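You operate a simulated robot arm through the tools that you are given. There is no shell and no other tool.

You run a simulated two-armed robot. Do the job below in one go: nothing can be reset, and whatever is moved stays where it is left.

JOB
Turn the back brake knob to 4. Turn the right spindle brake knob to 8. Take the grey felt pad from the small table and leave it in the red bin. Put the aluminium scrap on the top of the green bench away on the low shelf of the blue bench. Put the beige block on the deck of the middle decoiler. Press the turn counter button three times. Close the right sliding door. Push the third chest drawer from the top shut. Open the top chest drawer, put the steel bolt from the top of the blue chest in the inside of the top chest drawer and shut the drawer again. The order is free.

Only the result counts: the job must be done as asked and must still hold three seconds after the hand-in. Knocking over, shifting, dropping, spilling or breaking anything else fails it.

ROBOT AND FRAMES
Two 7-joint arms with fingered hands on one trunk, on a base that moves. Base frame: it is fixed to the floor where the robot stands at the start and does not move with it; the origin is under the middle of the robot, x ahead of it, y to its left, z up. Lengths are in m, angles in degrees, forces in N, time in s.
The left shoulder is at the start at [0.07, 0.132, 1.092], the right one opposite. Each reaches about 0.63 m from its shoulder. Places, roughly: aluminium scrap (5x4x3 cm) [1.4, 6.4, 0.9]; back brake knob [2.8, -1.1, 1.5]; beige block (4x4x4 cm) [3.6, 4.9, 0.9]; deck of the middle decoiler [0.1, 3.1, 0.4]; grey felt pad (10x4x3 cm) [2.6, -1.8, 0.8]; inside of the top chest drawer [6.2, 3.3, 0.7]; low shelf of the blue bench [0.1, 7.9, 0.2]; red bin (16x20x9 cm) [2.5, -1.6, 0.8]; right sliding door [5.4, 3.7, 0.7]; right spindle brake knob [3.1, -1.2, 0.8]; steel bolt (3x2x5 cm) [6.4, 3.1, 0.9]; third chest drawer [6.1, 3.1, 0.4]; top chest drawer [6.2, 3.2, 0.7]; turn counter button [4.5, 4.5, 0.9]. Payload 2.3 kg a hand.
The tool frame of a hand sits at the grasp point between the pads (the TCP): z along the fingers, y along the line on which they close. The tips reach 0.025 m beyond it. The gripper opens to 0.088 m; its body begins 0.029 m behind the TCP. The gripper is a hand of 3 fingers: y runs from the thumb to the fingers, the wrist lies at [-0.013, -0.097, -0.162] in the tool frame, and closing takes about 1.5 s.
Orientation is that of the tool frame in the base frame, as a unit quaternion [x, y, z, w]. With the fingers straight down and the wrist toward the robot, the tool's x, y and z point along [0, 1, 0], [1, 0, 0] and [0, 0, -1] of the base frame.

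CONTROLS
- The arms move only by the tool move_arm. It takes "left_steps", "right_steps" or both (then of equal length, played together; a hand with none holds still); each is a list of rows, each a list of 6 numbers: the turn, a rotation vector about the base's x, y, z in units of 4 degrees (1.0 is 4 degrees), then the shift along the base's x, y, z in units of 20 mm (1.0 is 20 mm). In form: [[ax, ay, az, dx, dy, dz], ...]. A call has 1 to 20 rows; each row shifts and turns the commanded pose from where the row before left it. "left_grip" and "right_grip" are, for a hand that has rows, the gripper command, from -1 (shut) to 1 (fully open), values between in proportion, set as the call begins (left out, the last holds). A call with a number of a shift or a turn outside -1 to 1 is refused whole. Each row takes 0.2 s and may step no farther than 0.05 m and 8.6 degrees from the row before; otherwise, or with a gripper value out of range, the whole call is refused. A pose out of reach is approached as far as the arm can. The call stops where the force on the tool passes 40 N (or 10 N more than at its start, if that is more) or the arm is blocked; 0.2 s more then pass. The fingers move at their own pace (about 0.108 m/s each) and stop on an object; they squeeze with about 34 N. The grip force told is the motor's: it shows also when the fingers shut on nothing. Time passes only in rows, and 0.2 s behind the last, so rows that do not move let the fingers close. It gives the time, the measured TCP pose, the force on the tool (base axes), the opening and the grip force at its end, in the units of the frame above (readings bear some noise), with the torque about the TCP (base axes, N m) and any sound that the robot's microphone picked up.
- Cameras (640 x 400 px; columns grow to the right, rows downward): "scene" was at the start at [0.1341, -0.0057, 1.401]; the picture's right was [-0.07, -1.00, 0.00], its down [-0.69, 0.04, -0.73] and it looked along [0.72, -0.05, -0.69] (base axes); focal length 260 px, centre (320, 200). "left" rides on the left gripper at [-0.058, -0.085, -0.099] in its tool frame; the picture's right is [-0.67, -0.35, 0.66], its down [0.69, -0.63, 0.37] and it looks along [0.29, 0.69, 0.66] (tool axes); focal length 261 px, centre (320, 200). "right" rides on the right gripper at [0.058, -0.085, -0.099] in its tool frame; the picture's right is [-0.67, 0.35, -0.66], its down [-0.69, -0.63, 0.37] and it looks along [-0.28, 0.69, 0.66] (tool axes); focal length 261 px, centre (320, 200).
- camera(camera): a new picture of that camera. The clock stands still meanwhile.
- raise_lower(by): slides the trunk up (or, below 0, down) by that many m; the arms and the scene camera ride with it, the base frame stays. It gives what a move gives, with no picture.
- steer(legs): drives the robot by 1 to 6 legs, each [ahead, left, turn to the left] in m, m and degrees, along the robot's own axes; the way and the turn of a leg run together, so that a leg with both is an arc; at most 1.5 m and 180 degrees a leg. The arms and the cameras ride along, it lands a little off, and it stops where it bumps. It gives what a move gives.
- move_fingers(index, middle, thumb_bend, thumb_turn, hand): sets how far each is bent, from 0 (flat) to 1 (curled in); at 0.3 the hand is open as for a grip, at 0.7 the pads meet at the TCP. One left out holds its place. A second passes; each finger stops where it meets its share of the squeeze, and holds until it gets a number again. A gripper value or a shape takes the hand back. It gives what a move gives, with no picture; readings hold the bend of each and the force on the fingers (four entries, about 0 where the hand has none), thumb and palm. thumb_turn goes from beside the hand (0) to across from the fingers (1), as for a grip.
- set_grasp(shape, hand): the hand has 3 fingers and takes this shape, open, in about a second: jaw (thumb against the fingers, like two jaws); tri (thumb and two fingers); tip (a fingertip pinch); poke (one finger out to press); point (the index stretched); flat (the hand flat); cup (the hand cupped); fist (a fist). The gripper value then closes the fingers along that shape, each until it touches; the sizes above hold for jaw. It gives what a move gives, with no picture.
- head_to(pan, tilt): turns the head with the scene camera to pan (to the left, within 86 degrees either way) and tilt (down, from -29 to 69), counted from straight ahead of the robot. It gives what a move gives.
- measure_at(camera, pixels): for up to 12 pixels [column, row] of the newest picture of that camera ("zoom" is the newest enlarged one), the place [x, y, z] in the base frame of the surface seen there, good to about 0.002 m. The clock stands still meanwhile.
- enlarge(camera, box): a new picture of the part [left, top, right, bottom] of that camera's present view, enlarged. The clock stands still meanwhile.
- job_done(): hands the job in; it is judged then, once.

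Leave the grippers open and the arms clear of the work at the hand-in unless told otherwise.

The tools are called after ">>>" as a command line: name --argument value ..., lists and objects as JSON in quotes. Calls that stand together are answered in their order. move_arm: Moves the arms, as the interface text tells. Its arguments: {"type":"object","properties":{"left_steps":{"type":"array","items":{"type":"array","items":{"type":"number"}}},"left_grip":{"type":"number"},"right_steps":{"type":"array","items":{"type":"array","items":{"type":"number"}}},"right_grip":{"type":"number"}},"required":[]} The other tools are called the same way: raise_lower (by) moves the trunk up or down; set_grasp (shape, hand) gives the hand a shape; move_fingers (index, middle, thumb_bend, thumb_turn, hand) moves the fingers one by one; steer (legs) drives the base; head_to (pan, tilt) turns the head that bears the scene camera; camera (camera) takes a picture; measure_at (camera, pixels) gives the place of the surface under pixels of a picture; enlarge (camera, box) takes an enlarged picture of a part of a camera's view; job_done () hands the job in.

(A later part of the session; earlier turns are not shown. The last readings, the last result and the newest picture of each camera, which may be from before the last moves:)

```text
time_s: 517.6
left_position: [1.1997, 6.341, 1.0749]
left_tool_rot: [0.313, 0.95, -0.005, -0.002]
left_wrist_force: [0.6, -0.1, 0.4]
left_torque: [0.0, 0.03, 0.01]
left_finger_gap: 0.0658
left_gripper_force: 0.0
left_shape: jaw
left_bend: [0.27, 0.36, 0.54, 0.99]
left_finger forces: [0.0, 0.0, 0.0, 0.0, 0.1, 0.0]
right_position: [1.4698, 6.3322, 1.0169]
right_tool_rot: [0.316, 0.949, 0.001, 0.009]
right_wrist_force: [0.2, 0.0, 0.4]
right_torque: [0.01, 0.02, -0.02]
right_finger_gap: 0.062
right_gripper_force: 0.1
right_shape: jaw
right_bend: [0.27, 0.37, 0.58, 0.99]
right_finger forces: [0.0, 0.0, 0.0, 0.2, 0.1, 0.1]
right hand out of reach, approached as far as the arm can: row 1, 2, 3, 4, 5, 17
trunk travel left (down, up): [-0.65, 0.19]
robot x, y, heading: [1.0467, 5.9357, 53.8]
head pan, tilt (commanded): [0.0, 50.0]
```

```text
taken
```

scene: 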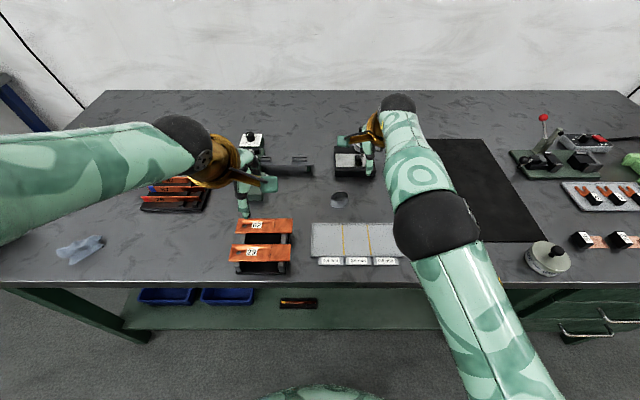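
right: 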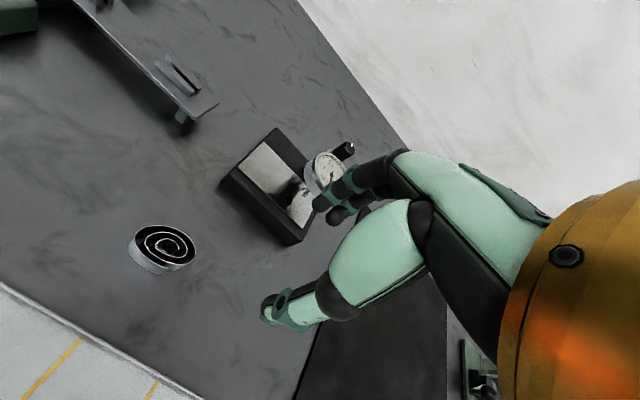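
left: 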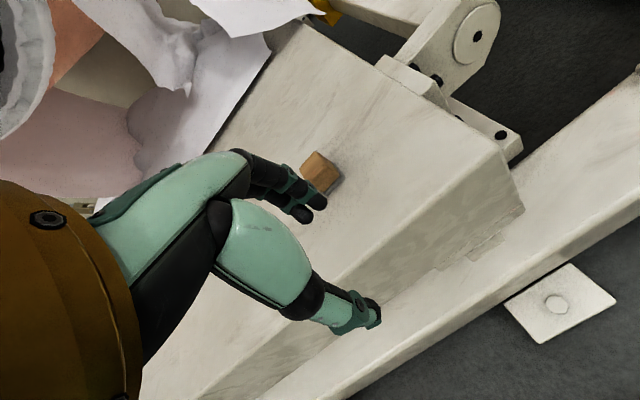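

I shift 5 cm left-forward to be over the scrap, staying above the gauge.

>>> move_arm --right_steps '[[0, 0, 0, -0.7, 0.5, 0], [0, 0, 0, -0.7, 0.5, 0], [0, 0, 0, -0.64, 0.49, 0], [0, 0, 0, 0, 0, -1], [0, 0, 0, 0, 0, 0]]'

>>> camera --camera "right"

```text
time_s: 518.8
left_position: [1.2003, 6.3399, 1.0739]
left_tool_rot: [0.314, 0.949, -0.005, -0.003]
left_wrist_force: [0.4, 0.4, 0.4]
left_torque: [0.0, 0.05, -0.01]
left_finger_gap: 0.0656
left_gripper_force: 0.1
left_shape: jaw
left_bend: [0.27, 0.36, 0.54, 0.99]
left_finger forces: [0.1, 0.1, 0.0, 0.1, 0.1, 0.1]
right_position: [1.4612, 6.3248, 0.9906]
right_tool_rot: [0.317, 0.948, 0.0, 0.009]
right_wrist_force: [0.2, 0.5, -0.7]
right_torque: [-0.01, 0.0, 0.0]
right_finger_gap: 0.0622
right_gripper_force: 0.2
right_shape: jaw
right_bend: [0.27, 0.37, 0.58, 0.99]
right_finger forces: [0.0, 0.0, 0.0, 0.0, 0.0, 0.0]
right hand out of reach, approached as far as the arm can: row 1, 2, 3
trunk travel left (down, up): [-0.65, 0.19]
robot x, y, heading: [1.0449, 5.9289, 53.8]
head pan, tilt (commanded): [0.0, 50.0]
```

```text
taken
```

right: 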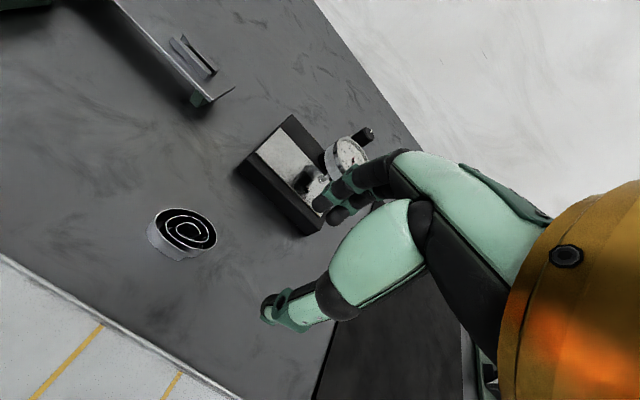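

The arm is at its limit sideways. I raise the hand a bit, then shift the base left and closer.

>>> move_arm --right_steps '[[0, 0, 0, -0.3, -0.4, 1], [0, 0, 0, -0.3, -0.4, 1], [0, 0, 0, -0.3, -0.4, 1], [0, 0, 0, -0.3, -0.4, 1], [0, 0, 0, 0, 0, 0]]'

>>> steer --legs '[[0.05, 0.05, 0]]'

>>> camera --camera "scene"

>>> camera --camera "right"

```text
time_s: 520.0
left_position: [1.1985, 6.3403, 1.0729]
left_tool_rot: [0.314, 0.949, -0.005, -0.003]
left_wrist_force: [0.1, 0.2, -1.0]
left_torque: [0.0, 0.01, -0.03]
left_finger_gap: 0.0656
left_gripper_force: 0.1
left_shape: jaw
left_bend: [0.27, 0.36, 0.54, 0.99]
left_finger forces: [0.0, 0.0, 0.0, 0.1, 0.0, 0.0]
right_position: [1.445, 6.2899, 1.0702]
right_tool_rot: [0.325, 0.946, 0.001, -0.002]
right_wrist_force: [-0.2, 0.6, -0.8]
right_torque: [0.01, -0.01, -0.01]
right_finger_gap: 0.0621
right_gripper_force: 0.1
right_shape: jaw
right_bend: [0.27, 0.37, 0.58, 0.99]
right_finger forces: [0.0, 0.0, 0.0, 0.0, 0.1, 0.0]
trunk travel left (down, up): [-0.65, 0.19]
robot x, y, heading: [1.0464, 5.9321, 53.5]
head pan, tilt (commanded): [0.0, 50.0]
```

```text
time_s: 521.0
left_position: [1.1878, 6.4064, 1.0747]
left_tool_rot: [0.314, 0.949, -0.003, -0.003]
left_wrist_force: [-0.4, 0.3, -0.3]
left_torque: [-0.02, 0.02, 0.0]
left_finger_gap: 0.0658
left_gripper_force: 0.0
left_shape: jaw
left_bend: [0.27, 0.36, 0.54, 0.99]
left_finger forces: [0.1, 0.1, 0.0, 0.0, 0.0, 0.0]
right_position: [1.434, 6.3557, 1.0732]
right_tool_rot: [0.324, 0.946, 0.007, -0.004]
right_wrist_force: [-0.3, 0.2, -0.2]
right_torque: [0.0, -0.01, 0.0]
right_finger_gap: 0.0617
right_gripper_force: 0.0
right_shape: jaw
right_bend: [0.27, 0.37, 0.58, 0.99]
right_finger forces: [0.0, 0.1, 0.1, 0.0, 0.1, 0.0]
trunk travel left (down, up): [-0.65, 0.19]
robot x, y, heading: [1.0326, 6.0051, 53.6]
head pan, tilt (commanded): [0.0, 50.0]
```

```text
taken
```

scene: 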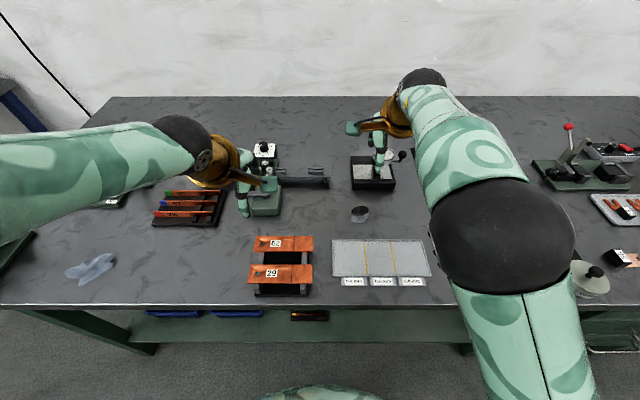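

```text
taken
```

right: 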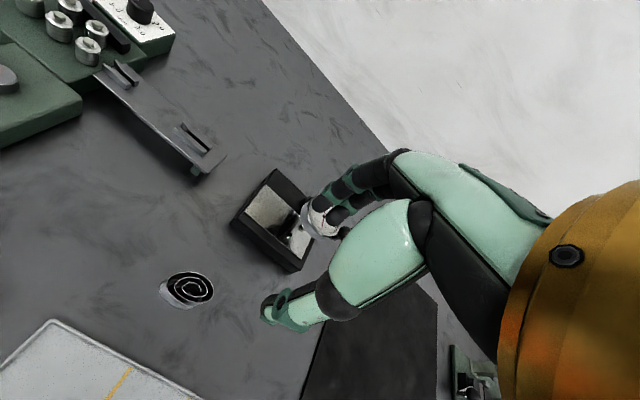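

Right above it now. I descend most of the way with a small correction, then check.

>>> move_arm --right_steps '[[0, 0, 0, -0.15, 0.15, -1], [0, 0, 0, -0.15, 0.15, -1], [0, 0, 0, 0, 0, -1], [0, 0, 0, 0, 0, -1], [0, 0, 0, 0, 0, -1], [0, 0, 0, 0, 0, -1], [0, 0, 0, 0, 0, -1], [0, 0, 0, 0, 0, 0]]'

>>> camera --camera "right"

```text
time_s: 522.8
left_position: [1.1868, 6.4103, 1.0737]
left_tool_rot: [0.314, 0.949, -0.005, -0.003]
left_wrist_force: [-0.4, 0.2, -0.1]
left_torque: [0.01, -0.01, 0.01]
left_finger_gap: 0.0659
left_gripper_force: 0.1
left_shape: jaw
left_bend: [0.27, 0.36, 0.54, 0.99]
left_finger forces: [0.0, 0.0, 0.0, 0.0, 0.0, 0.1]
right_position: [1.4269, 6.3643, 0.9328]
right_tool_rot: [0.323, 0.946, 0.003, -0.001]
right_wrist_force: [0.3, 0.6, -0.2]
right_torque: [0.01, -0.02, 0.01]
right_finger_gap: 0.0621
right_gripper_force: 0.1
right_shape: jaw
right_bend: [0.27, 0.37, 0.58, 0.99]
right_finger forces: [0.0, 0.0, 0.0, 0.0, 0.1, 0.1]
trunk travel left (down, up): [-0.65, 0.19]
robot x, y, heading: [1.0358, 6.0027, 53.9]
head pan, tilt (commanded): [0.0, 50.0]
```

```text
taken
```

right: 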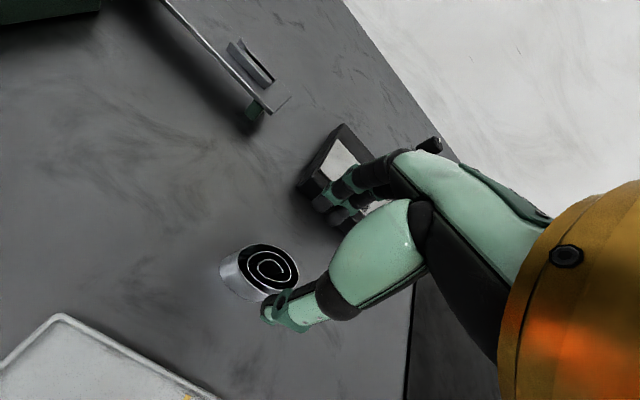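

Centred. I lower the last 5.4 cm and close.

>>> move_arm --right_steps '[[0, 0, 0, 0, 0, -1], [0, 0, 0, 0, 0, -1], [0, 0, 0, 0, 0, -0.6], [0, 0, 0, 0, 0, 0]]'

>>> camera --camera "right"

>>> move_arm --right_steps '[[0, 0, 0, 0, 0, 0], [0, 0, 0, 0, 0, 0], [0, 0, 0, 0, 0, 0], [0, 0, 0, 0, 0, 0], [0, 0, 0, 0, 0, 0], [0, 0, 0, 0, 0, 0], [0, 0, 0, 0, 0, 0], [0, 0, 0, 0, 0, 0]]' --right_grip -1

>>> camera --camera "right"

```text
time_s: 523.8
left_position: [1.1864, 6.41, 1.0733]
left_tool_rot: [0.314, 0.949, -0.005, -0.002]
left_wrist_force: [0.2, 0.3, 0.1]
left_torque: [-0.01, 0.0, 0.0]
left_finger_gap: 0.0656
left_gripper_force: 0.0
left_shape: jaw
left_bend: [0.27, 0.36, 0.54, 0.99]
left_finger forces: [0.0, 0.0, 0.0, 0.0, 0.0, 0.0]
right_position: [1.4271, 6.3656, 0.88]
right_tool_rot: [0.324, 0.946, 0.005, -0.003]
right_wrist_force: [0.2, -0.6, 0.1]
right_torque: [0.02, 0.02, 0.0]
right_finger_gap: 0.0619
right_gripper_force: 0.0
right_shape: jaw
right_bend: [0.27, 0.37, 0.58, 0.99]
right_finger forces: [0.0, 0.1, 0.1, 0.1, 0.1, 0.0]
trunk travel left (down, up): [-0.65, 0.19]
robot x, y, heading: [1.0357, 6.0049, 53.9]
head pan, tilt (commanded): [0.0, 50.0]
```

```text
taken
```

right: 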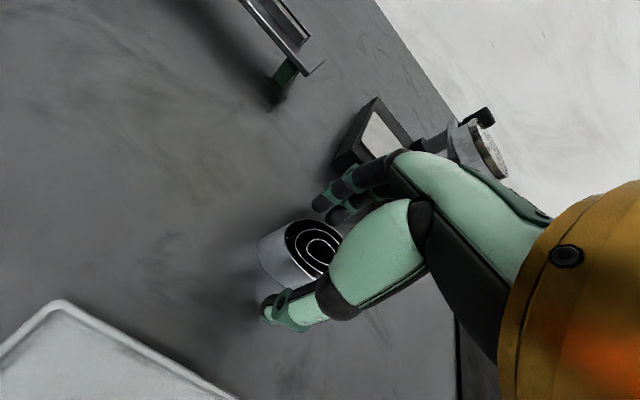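

```text
time_s: 525.6
left_position: [1.1884, 6.4088, 1.0738]
left_tool_rot: [0.314, 0.949, -0.006, -0.003]
left_wrist_force: [0.0, 0.6, 0.7]
left_torque: [0.02, -0.02, 0.01]
left_finger_gap: 0.0657
left_gripper_force: 0.0
left_shape: jaw
left_bend: [0.27, 0.36, 0.54, 0.99]
left_finger forces: [0.0, 0.0, 0.1, 0.1, 0.0, 0.0]
right_position: [1.4275, 6.3654, 0.881]
right_tool_rot: [0.324, 0.946, 0.005, -0.003]
right_wrist_force: [-0.1, 1.3, 0.4]
right_torque: [-0.02, -0.01, 0.05]
right_finger_gap: 0.0253
right_gripper_force: 33.3
right_shape: jaw
right_bend: [0.74, 0.53, 0.74, 1.0]
right_finger forces: [19.6, 10.9, 0.0, 0.1, 30.4, 0.1]
trunk travel left (down, up): [-0.65, 0.19]
robot x, y, heading: [1.0353, 6.0037, 53.5]
head pan, tilt (commanded): [0.0, 50.0]
```

```text
taken
```

right: 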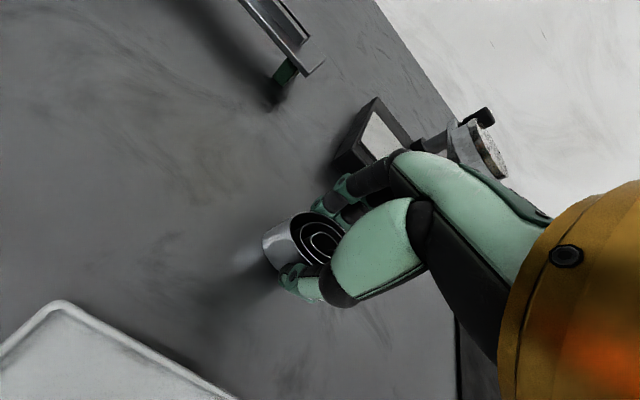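

Firm grip on the scrap (20/11/30 N). I lift it 14 cm and verify.

>>> move_arm --right_steps '[[0, 0, 0, 0, 0, 0.5], [0, 0, 0, 0, 0, 1], [0, 0, 0, 0, 0, 1], [0, 0, 0, 0, 0, 1], [0, 0, 0, 0, 0, 1], [0, 0, 0, 0, 0, 1], [0, 0, 0, 0, 0, 1], [0, 0, 0, 0, 0, 1], [0, 0, 0, 0, 0, 0]]'

>>> camera --camera "right"

```text
time_s: 527.6
left_position: [1.1874, 6.4109, 1.0733]
left_tool_rot: [0.314, 0.949, -0.007, -0.002]
left_wrist_force: [-0.2, -0.5, 0.3]
left_torque: [0.0, 0.01, -0.01]
left_finger_gap: 0.0658
left_gripper_force: 0.0
left_shape: jaw
left_bend: [0.27, 0.36, 0.54, 0.99]
left_finger forces: [0.1, 0.0, 0.0, 0.0, 0.1, 0.0]
right_position: [1.432, 6.3633, 1.0295]
right_tool_rot: [0.332, 0.943, 0.004, -0.013]
right_wrist_force: [-0.2, -0.9, -0.1]
right_torque: [0.04, 0.03, 0.03]
right_finger_gap: 0.0249
right_gripper_force: 33.6
right_shape: jaw
right_bend: [0.74, 0.53, 0.74, 1.0]
right_finger forces: [19.7, 11.1, 0.0, 0.0, 30.5, 0.2]
trunk travel left (down, up): [-0.65, 0.19]
robot x, y, heading: [1.0387, 6.004, 53.5]
head pan, tilt (commanded): [0.0, 50.0]
```

```text
taken
```

right: 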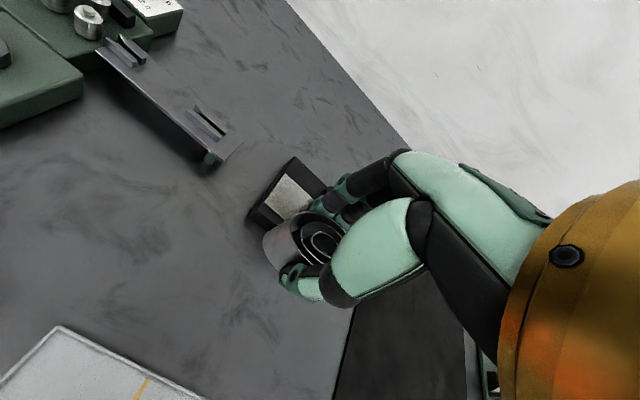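

The scrap is held. I back off the green bench and move left toward the blue bench.

>>> steer --legs '[[-0.45, 0, 0], [0, 1.3, 0]]'

>>> head_to --pan 0 --tilt 25

>>> camera --camera "scene"

```text
time_s: 536.4
left_position: [-0.1015, 6.821, 1.075]
left_tool_rot: [0.326, 0.945, -0.007, -0.003]
left_wrist_force: [0.6, -0.8, 0.4]
left_torque: [0.02, -0.01, 0.05]
left_finger_gap: 0.0655
left_gripper_force: 0.0
left_shape: jaw
left_bend: [0.27, 0.36, 0.54, 0.99]
left_finger forces: [0.0, 0.1, 0.0, 0.0, 0.0, 0.0]
right_position: [0.1409, 6.7691, 1.0331]
right_tool_rot: [0.343, 0.939, 0.007, -0.013]
right_wrist_force: [-0.3, -1.5, 0.4]
right_torque: [0.01, 0.0, 0.04]
right_finger_gap: 0.0247
right_gripper_force: 33.6
right_shape: jaw
right_bend: [0.74, 0.53, 0.74, 1.0]
right_finger forces: [19.7, 11.1, 0.0, 0.0, 30.5, 0.1]
trunk travel left (down, up): [-0.65, 0.19]
robot x, y, heading: [-0.2637, 6.4169, 52.4]
head pan, tilt (commanded): [0.0, 50.0]
```

```text
time_s: 537.3
left_position: [-0.1017, 6.8218, 1.0743]
left_tool_rot: [0.326, 0.945, -0.005, -0.002]
left_wrist_force: [1.1, 0.7, 0.2]
left_torque: [-0.01, 0.01, -0.01]
left_finger_gap: 0.0657
left_gripper_force: 0.0
left_shape: jaw
left_bend: [0.27, 0.36, 0.54, 0.99]
left_finger forces: [0.0, 0.1, 0.0, 0.0, 0.0, 0.1]
right_position: [0.1439, 6.7684, 1.0326]
right_tool_rot: [0.347, 0.938, 0.009, -0.018]
right_wrist_force: [-0.5, 0.4, 0.4]
right_torque: [-0.03, 0.02, -0.03]
right_finger_gap: 0.0249
right_gripper_force: 33.8
right_shape: jaw
right_bend: [0.74, 0.53, 0.74, 1.0]
right_finger forces: [19.7, 11.3, 0.1, 0.1, 30.6, 0.0]
trunk travel left (down, up): [-0.65, 0.19]
robot x, y, heading: [-0.2615, 6.4204, 52.4]
head pan, tilt (commanded): [0.0, 25.0]
```

```text
taken
```

scene: 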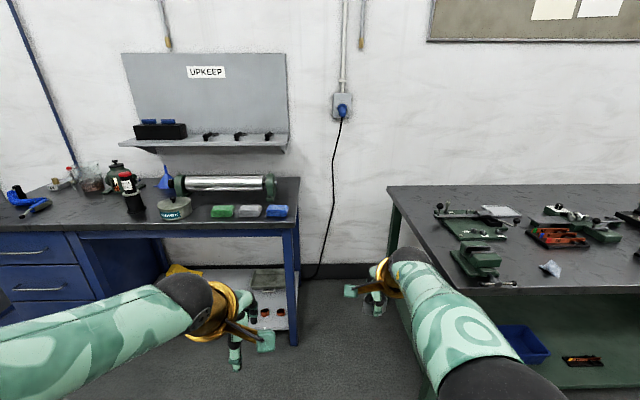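

I go 0.35 m further left to face the blue bench's open shelf and lower my view.

>>> steer --legs '[[0, 0.35, 1.5]]'

>>> raise_lower --by -0.3

>>> head_to --pan 0 --tilt 25

>>> camera --camera "scene"

```text
time_s: 539.6
left_position: [-0.3906, 7.033, 1.0734]
left_tool_rot: [0.312, 0.95, -0.006, -0.003]
left_wrist_force: [-0.1, 0.4, -0.7]
left_torque: [-0.02, 0.0, 0.01]
left_finger_gap: 0.0656
left_gripper_force: 0.0
left_shape: jaw
left_bend: [0.27, 0.36, 0.54, 0.99]
left_finger forces: [0.1, 0.0, 0.0, 0.0, 0.0, 0.0]
right_position: [-0.1438, 6.987, 1.0338]
right_tool_rot: [0.333, 0.943, 0.008, -0.018]
right_wrist_force: [-0.6, -0.2, -0.3]
right_torque: [0.0, 0.0, -0.02]
right_finger_gap: 0.0248
right_gripper_force: 34.5
right_shape: jaw
right_bend: [0.74, 0.53, 0.74, 1.0]
right_finger forces: [19.8, 11.2, 0.0, 0.1, 30.5, 0.0]
trunk travel left (down, up): [-0.65, 0.19]
robot x, y, heading: [-0.543, 6.6283, 54.1]
head pan, tilt (commanded): [0.0, 25.0]
```

```text
time_s: 542.6
left_position: [-0.3921, 7.0327, 0.774]
left_tool_rot: [0.312, 0.95, -0.005, -0.002]
left_wrist_force: [0.1, -1.0, 0.3]
left_torque: [0.0, 0.01, -0.01]
left_finger_gap: 0.0656
left_gripper_force: 0.1
left_shape: jaw
left_bend: [0.27, 0.36, 0.54, 0.99]
left_finger forces: [0.1, 0.1, 0.0, 0.1, 0.0, 0.1]
right_position: [-0.1437, 6.9866, 0.7327]
right_tool_rot: [0.334, 0.942, 0.009, -0.018]
right_wrist_force: [-0.8, -0.4, 0.0]
right_torque: [-0.03, -0.04, 0.01]
right_finger_gap: 0.025
right_gripper_force: 33.8
right_shape: jaw
right_bend: [0.74, 0.53, 0.74, 1.0]
right_finger forces: [19.7, 11.2, 0.0, 0.0, 30.5, 0.0]
trunk travel left (down, up): [-0.35, 0.49]
robot x, y, heading: [-0.5436, 6.6235, 53.9]
head pan, tilt (commanded): [0.0, 25.0]
```

```text
time_s: 543.2
left_position: [-0.3913, 7.0331, 0.7739]
left_tool_rot: [0.312, 0.95, -0.006, -0.003]
left_wrist_force: [-0.1, 0.2, -0.9]
left_torque: [-0.02, -0.03, 0.01]
left_finger_gap: 0.0658
left_gripper_force: 0.1
left_shape: jaw
left_bend: [0.27, 0.36, 0.54, 0.99]
left_finger forces: [0.0, 0.0, 0.0, 0.0, 0.1, 0.0]
right_position: [-0.1429, 6.9878, 0.734]
right_tool_rot: [0.335, 0.942, 0.009, -0.019]
right_wrist_force: [-0.5, 0.7, -0.4]
right_torque: [0.0, -0.02, 0.02]
right_finger_gap: 0.0248
right_gripper_force: 34.3
right_shape: jaw
right_bend: [0.74, 0.53, 0.74, 1.0]
right_finger forces: [19.7, 11.3, 0.0, 0.0, 30.6, 0.0]
trunk travel left (down, up): [-0.35, 0.49]
robot x, y, heading: [-0.5414, 6.6253, 54.0]
head pan, tilt (commanded): [0.0, 25.0]
```

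```text
taken
```

scene: 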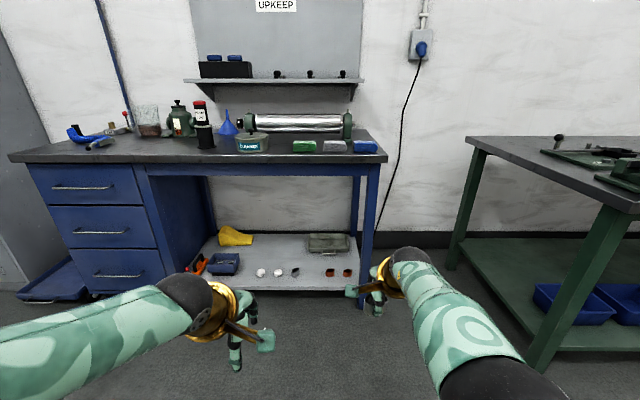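

The low shelf is visible with some items on it. I enlarge and measure it to find a free spot.

>>> enlarge --camera "scene" --box '[180, 210, 390, 310]'

>>> measure_at --camera "zoom" --pixels '[[330, 240], [400, 210], [280, 180], [430, 200], [250, 200], [480, 200], [350, 175], [500, 240], [230, 240], [330, 265], [450, 255], [300, 140]]'

```text
3.05 times, centred on (285, 260) of scene
```

zoom: 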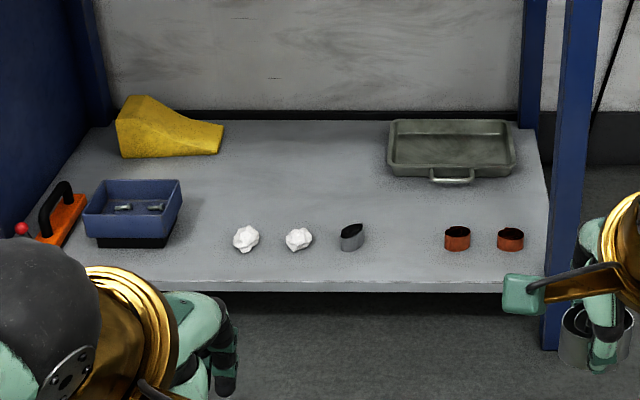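

```text
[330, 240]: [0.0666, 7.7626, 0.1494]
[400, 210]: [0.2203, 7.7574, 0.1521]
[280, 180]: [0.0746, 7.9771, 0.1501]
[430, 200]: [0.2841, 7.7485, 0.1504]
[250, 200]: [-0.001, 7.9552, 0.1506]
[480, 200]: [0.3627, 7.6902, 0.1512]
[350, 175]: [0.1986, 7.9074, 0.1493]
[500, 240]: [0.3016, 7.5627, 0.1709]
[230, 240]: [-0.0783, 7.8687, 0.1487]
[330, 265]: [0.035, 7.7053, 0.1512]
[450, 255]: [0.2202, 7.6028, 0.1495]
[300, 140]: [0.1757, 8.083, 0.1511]
```

The shelf is at z≈0.150; between the small aluminium piece and the copper pieces there is a ~10 cm gap at ≈(0.171,7.698). I lower the trunk fully and pull the left hand back.

>>> raise_lower --by -0.33

>>> move_arm --left_steps '[[0, 0, 0, -0.589, -0.808, 0.5], [0, 0, 0, -0.589, -0.808, 0.5], [0, 0, 0, -0.589, -0.808, 0.5], [0, 0, 0, -0.589, -0.808, 0.5], [0, 0, 0, -0.589, -0.808, 0.5], [0, 0, 0, -0.589, -0.808, 0.5], [0, 0, 0, -0.589, -0.808, 0.5], [0, 0, 0, 0, 0, 0]]'

>>> head_to --pan 0 --tilt 20

>>> camera --camera "scene"

```text
time_s: 546.4
left_position: [-0.3915, 7.0333, 0.4437]
left_tool_rot: [0.312, 0.95, -0.005, -0.002]
left_wrist_force: [0.1, -0.7, -0.4]
left_torque: [0.01, -0.01, 0.04]
left_finger_gap: 0.0657
left_gripper_force: 0.1
left_shape: jaw
left_bend: [0.27, 0.36, 0.54, 0.99]
left_finger forces: [0.0, 0.0, 0.0, 0.0, 0.0, 0.0]
right_position: [-0.1426, 6.9869, 0.4026]
right_tool_rot: [0.334, 0.942, 0.01, -0.019]
right_wrist_force: [0.3, -0.7, -0.5]
right_torque: [-0.02, 0.01, 0.0]
right_finger_gap: 0.0248
right_gripper_force: 34.0
right_shape: jaw
right_bend: [0.74, 0.53, 0.74, 1.0]
right_finger forces: [19.7, 11.3, 0.1, 0.0, 30.5, 0.0]
trunk travel left (down, up): [-0.02, 0.82]
robot x, y, heading: [-0.5429, 6.6282, 54.0]
head pan, tilt (commanded): [0.0, 25.0]
```

```text
time_s: 548.2
left_position: [-0.4733, 6.9196, 0.5128]
left_tool_rot: [0.311, 0.95, -0.006, -0.003]
left_wrist_force: [0.1, 0.4, -0.4]
left_torque: [-0.03, 0.01, 0.04]
left_finger_gap: 0.0657
left_gripper_force: 0.0
left_shape: jaw
left_bend: [0.27, 0.36, 0.54, 0.99]
left_finger forces: [0.0, 0.0, 0.0, 0.0, 0.1, 0.0]
right_position: [-0.143, 6.9867, 0.4028]
right_tool_rot: [0.335, 0.942, 0.009, -0.018]
right_wrist_force: [0.1, -0.1, 0.1]
right_torque: [0.03, 0.01, -0.02]
right_finger_gap: 0.0249
right_gripper_force: 33.8
right_shape: jaw
right_bend: [0.74, 0.53, 0.74, 1.0]
right_finger forces: [19.8, 11.2, 0.0, 0.0, 30.4, 0.1]
trunk travel left (down, up): [-0.02, 0.82]
robot x, y, heading: [-0.5419, 6.6254, 54.2]
head pan, tilt (commanded): [0.0, 25.0]
```

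```text
time_s: 548.9
left_position: [-0.4729, 6.92, 0.5136]
left_tool_rot: [0.312, 0.95, -0.006, -0.003]
left_wrist_force: [-0.3, -0.6, 0.4]
left_torque: [-0.01, 0.0, -0.02]
left_finger_gap: 0.0658
left_gripper_force: 0.1
left_shape: jaw
left_bend: [0.27, 0.36, 0.54, 0.99]
left_finger forces: [0.0, 0.0, 0.1, 0.1, 0.1, 0.0]
right_position: [-0.143, 6.9858, 0.4037]
right_tool_rot: [0.335, 0.942, 0.009, -0.018]
right_wrist_force: [0.1, 0.2, 0.4]
right_torque: [-0.01, 0.03, -0.03]
right_finger_gap: 0.0249
right_gripper_force: 34.2
right_shape: jaw
right_bend: [0.74, 0.53, 0.74, 1.0]
right_finger forces: [19.7, 11.2, 0.1, 0.0, 30.5, 0.1]
trunk travel left (down, up): [-0.02, 0.82]
robot x, y, heading: [-0.5416, 6.6249, 54.1]
head pan, tilt (commanded): [0.0, 20.0]
```

```text
taken
```

scene: 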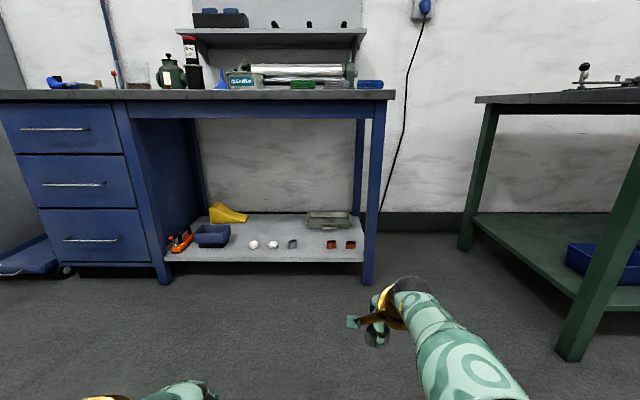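

I drive 0.45 m ahead and 0.15 m left with the scrap held low in front of the shelf.

>>> steer --legs '[[0.45, 0.15, 0]]'

>>> head_to --pan -8 --tilt 35

>>> camera --camera "scene"

>>> enlarge --camera "scene" --box '[200, 150, 440, 300]'

```text
time_s: 551.8
left_position: [-0.3203, 7.3772, 0.5148]
left_tool_rot: [0.315, 0.949, -0.005, -0.003]
left_wrist_force: [-0.5, -0.1, -0.5]
left_torque: [-0.02, 0.01, -0.03]
left_finger_gap: 0.0658
left_gripper_force: 0.0
left_shape: jaw
left_bend: [0.27, 0.36, 0.54, 0.99]
left_finger forces: [0.0, 0.0, 0.0, 0.0, 0.1, 0.0]
right_position: [0.0104, 7.4403, 0.4034]
right_tool_rot: [0.336, 0.941, 0.009, -0.017]
right_wrist_force: [0.2, 0.1, -0.4]
right_torque: [-0.01, 0.0, -0.01]
right_finger_gap: 0.0249
right_gripper_force: 33.7
right_shape: jaw
right_bend: [0.74, 0.53, 0.74, 1.0]
right_finger forces: [19.7, 11.2, 0.0, 0.0, 30.4, 0.1]
trunk travel left (down, up): [-0.02, 0.82]
robot x, y, heading: [-0.3885, 7.0844, 53.5]
head pan, tilt (commanded): [0.0, 20.0]
```

```text
time_s: 552.5
left_position: [-0.3199, 7.3752, 0.5141]
left_tool_rot: [0.315, 0.949, -0.006, -0.003]
left_wrist_force: [-0.8, 0.0, 0.6]
left_torque: [0.05, 0.03, 0.03]
left_finger_gap: 0.0657
left_gripper_force: 0.1
left_shape: jaw
left_bend: [0.27, 0.36, 0.54, 0.99]
left_finger forces: [0.1, 0.0, 0.0, 0.0, 0.0, 0.1]
right_position: [0.0109, 7.4391, 0.4033]
right_tool_rot: [0.339, 0.941, 0.008, -0.019]
right_wrist_force: [0.1, 0.2, 0.3]
right_torque: [0.04, 0.02, 0.02]
right_finger_gap: 0.0251
right_gripper_force: 34.4
right_shape: jaw
right_bend: [0.74, 0.53, 0.74, 1.0]
right_finger forces: [19.7, 11.2, 0.0, 0.0, 30.6, 0.0]
trunk travel left (down, up): [-0.02, 0.82]
robot x, y, heading: [-0.3923, 7.0829, 53.6]
head pan, tilt (commanded): [-8.0, 35.0]
```

```text
taken
```

scene: 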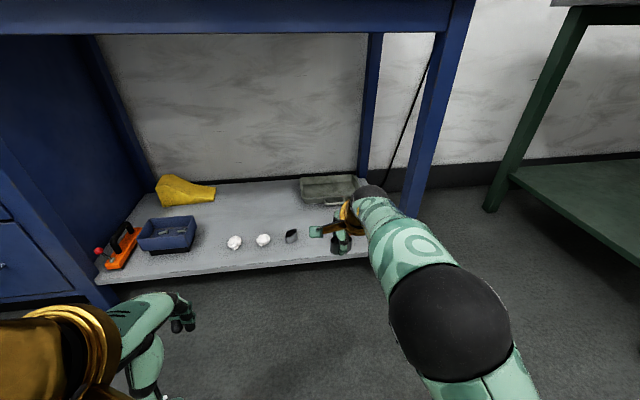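

```text
2.67 times, centred on (320, 225) of scene
```

zoom: 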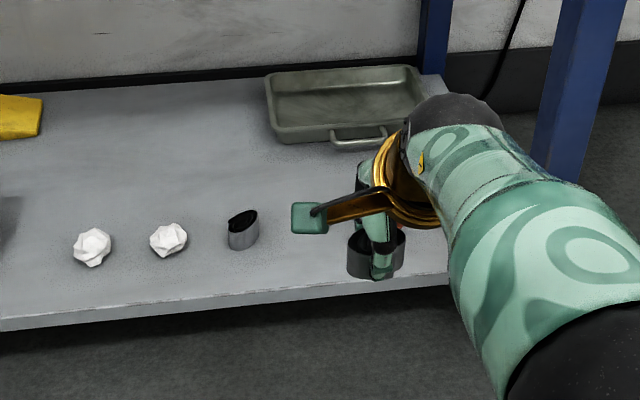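

I measure the existing small aluminium piece, the shelf edge and the target spot.

>>> measure_at --camera "zoom" --pixels '[[242, 240], [242, 215], [300, 260], [300, 285], [200, 300], [320, 200], [290, 180], [340, 145], [440, 80], [562, 130], [120, 200], [230, 160]]'

```text
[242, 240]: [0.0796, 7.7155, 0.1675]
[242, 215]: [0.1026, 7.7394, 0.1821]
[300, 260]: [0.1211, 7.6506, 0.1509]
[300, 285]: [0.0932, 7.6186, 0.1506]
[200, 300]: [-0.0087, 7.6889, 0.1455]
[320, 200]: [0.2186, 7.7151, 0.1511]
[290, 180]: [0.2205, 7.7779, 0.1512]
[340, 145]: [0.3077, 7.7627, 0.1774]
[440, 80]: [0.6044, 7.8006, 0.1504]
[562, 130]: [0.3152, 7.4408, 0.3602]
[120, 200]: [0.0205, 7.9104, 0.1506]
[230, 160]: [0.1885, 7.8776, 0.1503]
```

Target spot set at (0.185,7.692) between the pieces. I drive 0.23 m ahead, the hand passing under the bench top at z≈0.40.

>>> steer --legs '[[0.23, 0, 0.4]]'

>>> camera --camera "scene"

>>> camera --camera "right"

```text
time_s: 554.2
left_position: [-0.1864, 7.5611, 0.5129]
left_tool_rot: [0.312, 0.95, -0.005, -0.003]
left_wrist_force: [0.3, -0.1, -0.3]
left_torque: [0.01, -0.01, -0.04]
left_finger_gap: 0.0658
left_gripper_force: 0.0
left_shape: jaw
left_bend: [0.27, 0.36, 0.54, 0.99]
left_finger forces: [0.0, 0.0, 0.1, 0.1, 0.0, 0.0]
right_position: [0.1415, 7.6256, 0.4024]
right_tool_rot: [0.335, 0.942, 0.01, -0.019]
right_wrist_force: [-0.1, 0.8, -0.5]
right_torque: [0.0, 0.01, 0.01]
right_finger_gap: 0.025
right_gripper_force: 33.9
right_shape: jaw
right_bend: [0.74, 0.53, 0.74, 1.0]
right_finger forces: [19.7, 11.2, 0.0, 0.0, 30.5, 0.1]
trunk travel left (down, up): [-0.02, 0.82]
robot x, y, heading: [-0.2575, 7.267, 54.0]
head pan, tilt (commanded): [-8.0, 35.0]
```

```text
taken
```

scene: 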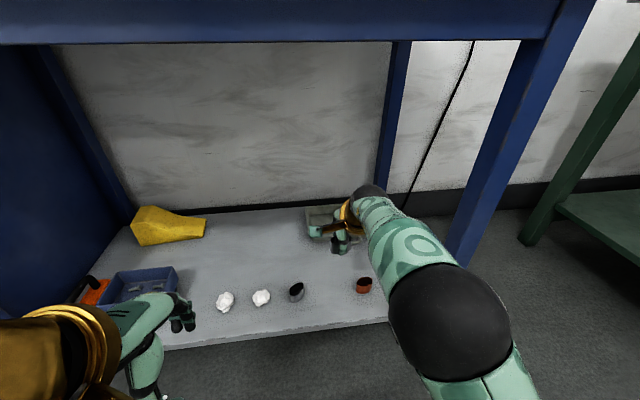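

```text
taken
```

right: 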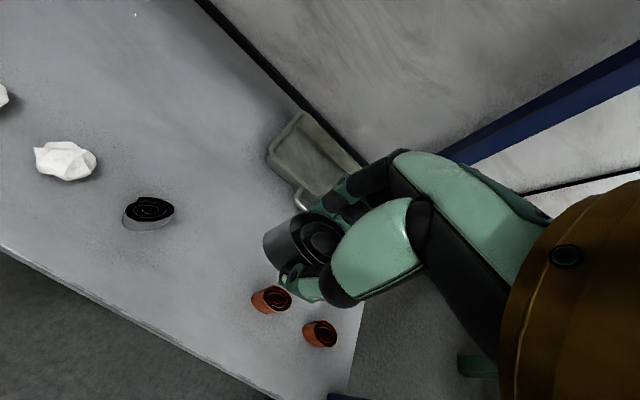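

I measure the neighbours from the hand camera to fix the drop spot.

>>> measure_at --camera "right" --pixels '[[150, 207], [272, 297], [320, 332], [200, 250], [180, 190], [230, 200], [265, 318], [128, 228], [210, 170], [300, 160]]'

```text
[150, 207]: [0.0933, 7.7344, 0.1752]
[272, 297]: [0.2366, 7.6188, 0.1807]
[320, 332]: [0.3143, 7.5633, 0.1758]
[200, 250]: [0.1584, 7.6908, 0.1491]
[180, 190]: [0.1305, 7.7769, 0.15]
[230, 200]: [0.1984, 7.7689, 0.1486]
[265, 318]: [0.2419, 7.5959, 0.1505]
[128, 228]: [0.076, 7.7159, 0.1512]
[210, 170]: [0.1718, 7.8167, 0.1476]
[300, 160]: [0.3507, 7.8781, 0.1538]
```

I move 5 cm closer, then carry the scrap over the spot between the pieces.

>>> steer --legs '[[0.05, 0, 0]]'

>>> move_arm --right_steps '[[0, 0, 0, 0.2, 0.6, -0.7], [0, 0, 0, 0.2, 0.6, -0.7], [0, 0, 0, 0.2, 0.4, -0.7], [0, 0, 0, 0, 0, -0.7], [0, 0, 0, 0, 0, 0]]'

>>> camera --camera "right"

```text
time_s: 555.2
left_position: [-0.1575, 7.6024, 0.5138]
left_tool_rot: [0.312, 0.95, -0.005, -0.003]
left_wrist_force: [-0.8, -0.5, 0.3]
left_torque: [0.01, -0.01, -0.01]
left_finger_gap: 0.0659
left_gripper_force: 0.1
left_shape: jaw
left_bend: [0.27, 0.36, 0.54, 0.99]
left_finger forces: [0.0, 0.1, 0.0, 0.0, 0.0, 0.0]
right_position: [0.1731, 7.6676, 0.4026]
right_tool_rot: [0.335, 0.942, 0.009, -0.02]
right_wrist_force: [-0.3, -0.4, -0.7]
right_torque: [0.01, 0.03, 0.05]
right_finger_gap: 0.0248
right_gripper_force: 33.6
right_shape: jaw
right_bend: [0.74, 0.53, 0.74, 1.0]
right_finger forces: [19.7, 11.3, 0.1, 0.0, 30.5, 0.0]
trunk travel left (down, up): [-0.02, 0.82]
robot x, y, heading: [-0.2283, 7.3078, 54.0]
head pan, tilt (commanded): [-8.0, 35.0]
```

```text
time_s: 556.4
left_position: [-0.1593, 7.6019, 0.5144]
left_tool_rot: [0.312, 0.95, -0.005, -0.002]
left_wrist_force: [0.5, -0.1, 0.3]
left_torque: [0.01, -0.04, 0.04]
left_finger_gap: 0.0658
left_gripper_force: 0.0
left_shape: jaw
left_bend: [0.27, 0.36, 0.54, 0.99]
left_finger forces: [0.0, 0.0, 0.1, 0.0, 0.0, 0.1]
right_position: [0.1862, 7.7, 0.3457]
right_tool_rot: [0.335, 0.942, 0.009, -0.019]
right_wrist_force: [-0.1, -0.8, -0.2]
right_torque: [-0.01, -0.01, -0.03]
right_finger_gap: 0.0248
right_gripper_force: 33.6
right_shape: jaw
right_bend: [0.74, 0.53, 0.74, 1.0]
right_finger forces: [19.8, 11.3, 0.0, 0.1, 30.4, 0.0]
trunk travel left (down, up): [-0.02, 0.82]
robot x, y, heading: [-0.2284, 7.3051, 53.8]
head pan, tilt (commanded): [-8.0, 35.0]
```

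```text
taken
```

right: 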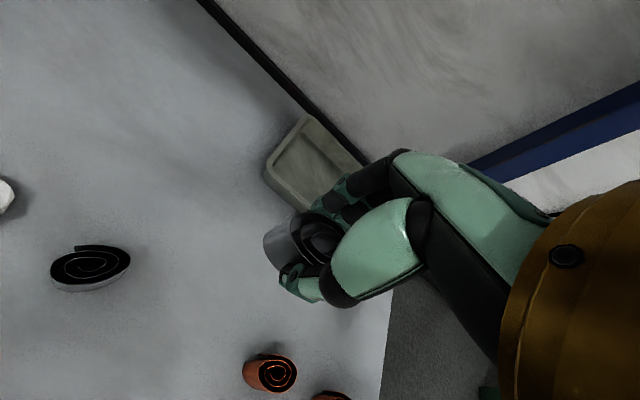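

The spot below is free. I lower 14 cm and check.

>>> move_arm --right_steps '[[0, 0, 0, 0, 0, -1], [0, 0, 0, 0, 0, -1], [0, 0, 0, 0, 0, -1], [0, 0, 0, 0, 0, -1], [0, 0, 0, 0, 0, -1], [0, 0, 0, 0, 0, -1], [0, 0, 0, 0, 0, -1], [0, 0, 0, 0, 0, 0]]'

>>> camera --camera "right"

>>> camera --camera "scene"

```text
time_s: 558.2
left_position: [-0.1575, 7.6023, 0.5125]
left_tool_rot: [0.313, 0.95, -0.005, -0.003]
left_wrist_force: [-0.3, 0.3, -0.2]
left_torque: [-0.03, -0.02, 0.02]
left_finger_gap: 0.0657
left_gripper_force: 0.0
left_shape: jaw
left_bend: [0.27, 0.36, 0.54, 0.99]
left_finger forces: [0.0, 0.0, 0.0, 0.0, 0.0, 0.0]
right_position: [0.1843, 7.6992, 0.2074]
right_tool_rot: [0.336, 0.941, 0.009, -0.02]
right_wrist_force: [-0.2, -0.4, -0.3]
right_torque: [-0.02, 0.0, 0.02]
right_finger_gap: 0.0248
right_gripper_force: 33.8
right_shape: jaw
right_bend: [0.74, 0.53, 0.74, 1.0]
right_finger forces: [19.8, 11.6, 0.0, 0.0, 30.5, 0.0]
trunk travel left (down, up): [-0.02, 0.82]
robot x, y, heading: [-0.2288, 7.3047, 53.8]
head pan, tilt (commanded): [-8.0, 35.0]
```

```text
taken
```

right: 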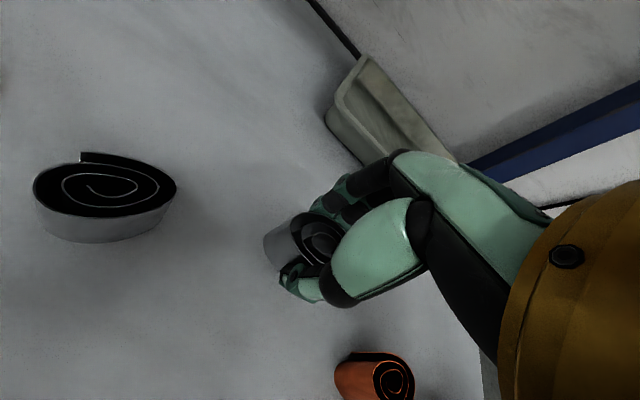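

```text
taken
```

scene: 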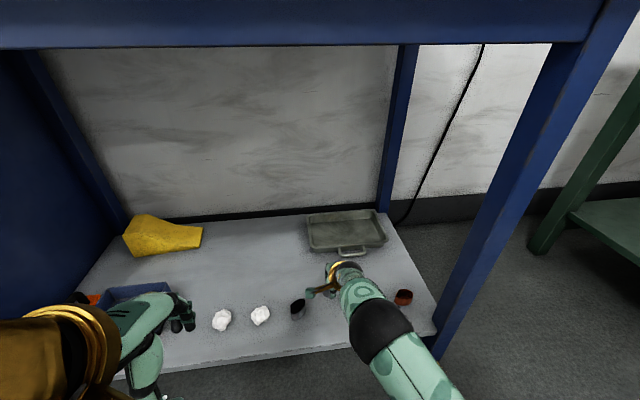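

I lower the last 2.3 cm and open partly.

>>> move_arm --right_steps '[[0, 0, 0, 0, 0, -0.6], [0, 0, 0, 0, 0, -0.5], [0, 0, 0, 0, 0, 0]]'

>>> move_arm --right_steps '[[0, 0, 0, 0, 0, 0], [0, 0, 0, 0, 0, 0], [0, 0, 0, 0, 0, 0], [0, 0, 0, 0, 0, 0], [0, 0, 0, 0, 0, 0]]' --right_grip 0.5

>>> camera --camera "right"

```text
time_s: 559.0
left_position: [-0.1581, 7.6017, 0.5137]
left_tool_rot: [0.312, 0.95, -0.005, -0.003]
left_wrist_force: [-0.9, -0.4, -0.5]
left_torque: [-0.04, 0.0, 0.03]
left_finger_gap: 0.0656
left_gripper_force: 0.1
left_shape: jaw
left_bend: [0.27, 0.36, 0.54, 0.99]
left_finger forces: [0.1, 0.0, 0.0, 0.0, 0.0, 0.0]
right_position: [0.1839, 7.6996, 0.1854]
right_tool_rot: [0.335, 0.942, 0.009, -0.02]
right_wrist_force: [0.2, -0.3, -0.5]
right_torque: [0.0, 0.0, -0.02]
right_finger_gap: 0.025
right_gripper_force: 34.2
right_shape: jaw
right_bend: [0.74, 0.53, 0.74, 1.0]
right_finger forces: [19.8, 11.5, 0.1, 0.1, 30.5, 0.0]
trunk travel left (down, up): [-0.02, 0.82]
robot x, y, heading: [-0.2232, 7.304, 54.0]
head pan, tilt (commanded): [-8.0, 35.0]
```

```text
time_s: 560.2
left_position: [-0.1566, 7.6011, 0.5142]
left_tool_rot: [0.313, 0.95, -0.005, -0.002]
left_wrist_force: [-0.1, -0.7, 0.2]
left_torque: [-0.02, -0.01, 0.0]
left_finger_gap: 0.0657
left_gripper_force: 0.1
left_shape: jaw
left_bend: [0.27, 0.36, 0.54, 0.99]
left_finger forces: [0.1, 0.1, 0.1, 0.0, 0.1, 0.0]
right_position: [0.1844, 7.6983, 0.1854]
right_tool_rot: [0.335, 0.942, 0.009, -0.021]
right_wrist_force: [-0.3, 0.1, -0.3]
right_torque: [0.03, 0.02, 0.01]
right_finger_gap: 0.0659
right_gripper_force: 0.1
right_shape: jaw
right_bend: [0.27, 0.36, 0.54, 0.99]
right_finger forces: [0.0, 0.1, 0.0, 0.0, 0.0, 0.0]
trunk travel left (down, up): [-0.02, 0.82]
robot x, y, heading: [-0.2278, 7.3082, 54.0]
head pan, tilt (commanded): [-8.0, 35.0]
```

```text
taken
```

right: 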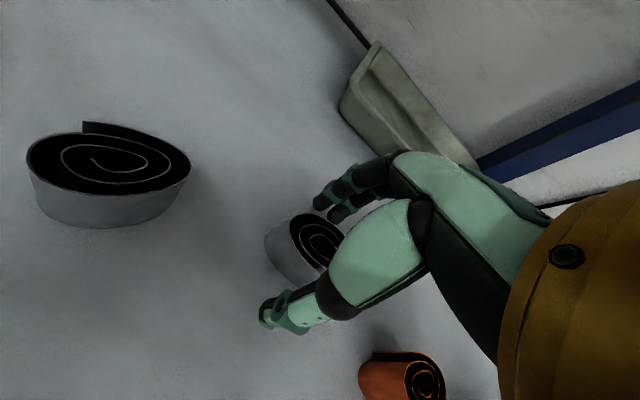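

The scrap stands on the shelf, released. I lift the hand straight up, then back out by driving backward.

>>> move_arm --right_steps '[[0, 0, 0, 0, 0, 1], [0, 0, 0, 0, 0, 1], [0, 0, 0, 0, 0, 1], [0, 0, 0, 0, 0, 1], [0, 0, 0, 0, 0, 1], [0, 0, 0, 0, 0, 1], [0, 0, 0, 0, 0, 1], [0, 0, 0, 0, 0, 1], [0, 0, 0, 0, 0, 1], [0, 0, 0, 0, 0, 0]]'

>>> steer --legs '[[-0.6, 0, 0]]'

>>> head_to --pan -5 --tilt 25

>>> camera --camera "scene"

>>> enlarge --camera "scene" --box '[200, 180, 440, 300]'

```text
time_s: 562.4
left_position: [-0.1576, 7.6019, 0.5137]
left_tool_rot: [0.312, 0.95, -0.006, -0.003]
left_wrist_force: [0.9, 0.4, -0.6]
left_torque: [0.02, -0.01, 0.0]
left_finger_gap: 0.0658
left_gripper_force: 0.0
left_shape: jaw
left_bend: [0.27, 0.36, 0.54, 0.99]
left_finger forces: [0.0, 0.0, 0.1, 0.0, 0.0, 0.2]
right_position: [0.1853, 7.6995, 0.3645]
right_tool_rot: [0.335, 0.942, 0.01, -0.02]
right_wrist_force: [0.2, 0.0, 0.5]
right_torque: [0.05, 0.01, 0.01]
right_finger_gap: 0.0657
right_gripper_force: 0.1
right_shape: jaw
right_bend: [0.27, 0.36, 0.54, 0.99]
right_finger forces: [0.0, 0.0, 0.0, 0.0, 0.0, 0.1]
trunk travel left (down, up): [-0.02, 0.82]
robot x, y, heading: [-0.2272, 7.3082, 53.9]
head pan, tilt (commanded): [-8.0, 35.0]
```

```text
time_s: 565.8
left_position: [-0.5122, 7.113, 0.5138]
left_tool_rot: [0.315, 0.949, -0.006, -0.003]
left_wrist_force: [-0.2, 0.6, -0.8]
left_torque: [0.02, 0.0, -0.02]
left_finger_gap: 0.0659
left_gripper_force: 0.0
left_shape: jaw
left_bend: [0.27, 0.36, 0.54, 0.99]
left_finger forces: [0.0, 0.0, 0.0, 0.0, 0.1, 0.0]
right_position: [-0.1679, 7.2109, 0.3649]
right_tool_rot: [0.338, 0.941, 0.009, -0.02]
right_wrist_force: [-0.1, -0.4, 0.1]
right_torque: [-0.01, -0.03, -0.01]
right_finger_gap: 0.0658
right_gripper_force: 0.1
right_shape: jaw
right_bend: [0.27, 0.36, 0.54, 0.99]
right_finger forces: [0.0, 0.0, 0.1, 0.0, 0.0, 0.0]
trunk travel left (down, up): [-0.02, 0.82]
robot x, y, heading: [-0.5807, 6.8202, 53.8]
head pan, tilt (commanded): [-8.0, 35.0]
```

```text
time_s: 566.5
left_position: [-0.5128, 7.1137, 0.5135]
left_tool_rot: [0.314, 0.949, -0.006, -0.003]
left_wrist_force: [-0.4, -0.2, -0.1]
left_torque: [-0.02, -0.02, 0.0]
left_finger_gap: 0.0656
left_gripper_force: 0.0
left_shape: jaw
left_bend: [0.27, 0.36, 0.54, 0.99]
left_finger forces: [0.0, 0.1, 0.1, 0.1, 0.0, 0.0]
right_position: [-0.1683, 7.2101, 0.365]
right_tool_rot: [0.338, 0.941, 0.009, -0.02]
right_wrist_force: [-0.2, 0.2, -0.6]
right_torque: [-0.03, -0.02, -0.02]
right_finger_gap: 0.0658
right_gripper_force: 0.0
right_shape: jaw
right_bend: [0.27, 0.36, 0.54, 0.99]
right_finger forces: [0.0, 0.0, 0.0, 0.0, 0.0, 0.0]
trunk travel left (down, up): [-0.02, 0.82]
robot x, y, heading: [-0.5837, 6.8198, 53.6]
head pan, tilt (commanded): [-5.0, 25.0]
```

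```text
taken
```

scene: 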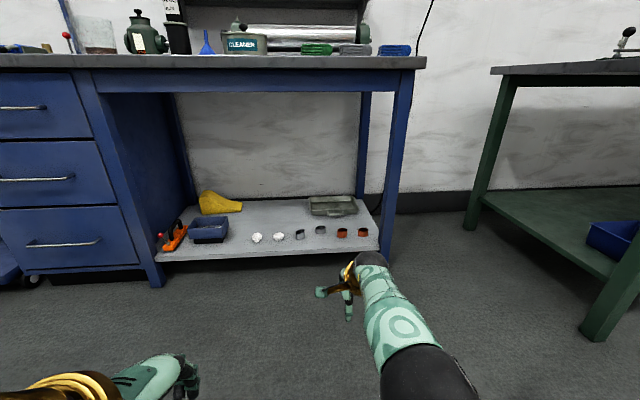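

```text
2.67 times, centred on (320, 240) of scene
```

zoom: 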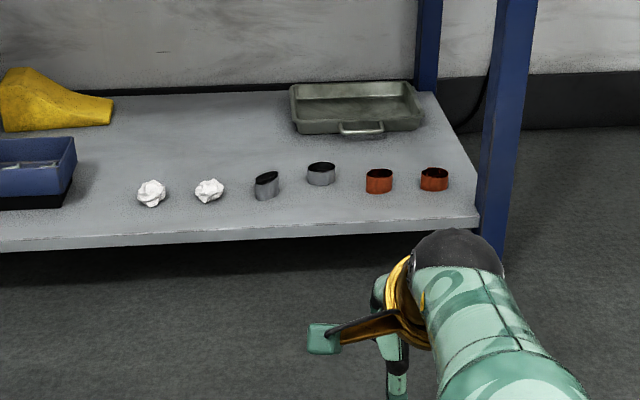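

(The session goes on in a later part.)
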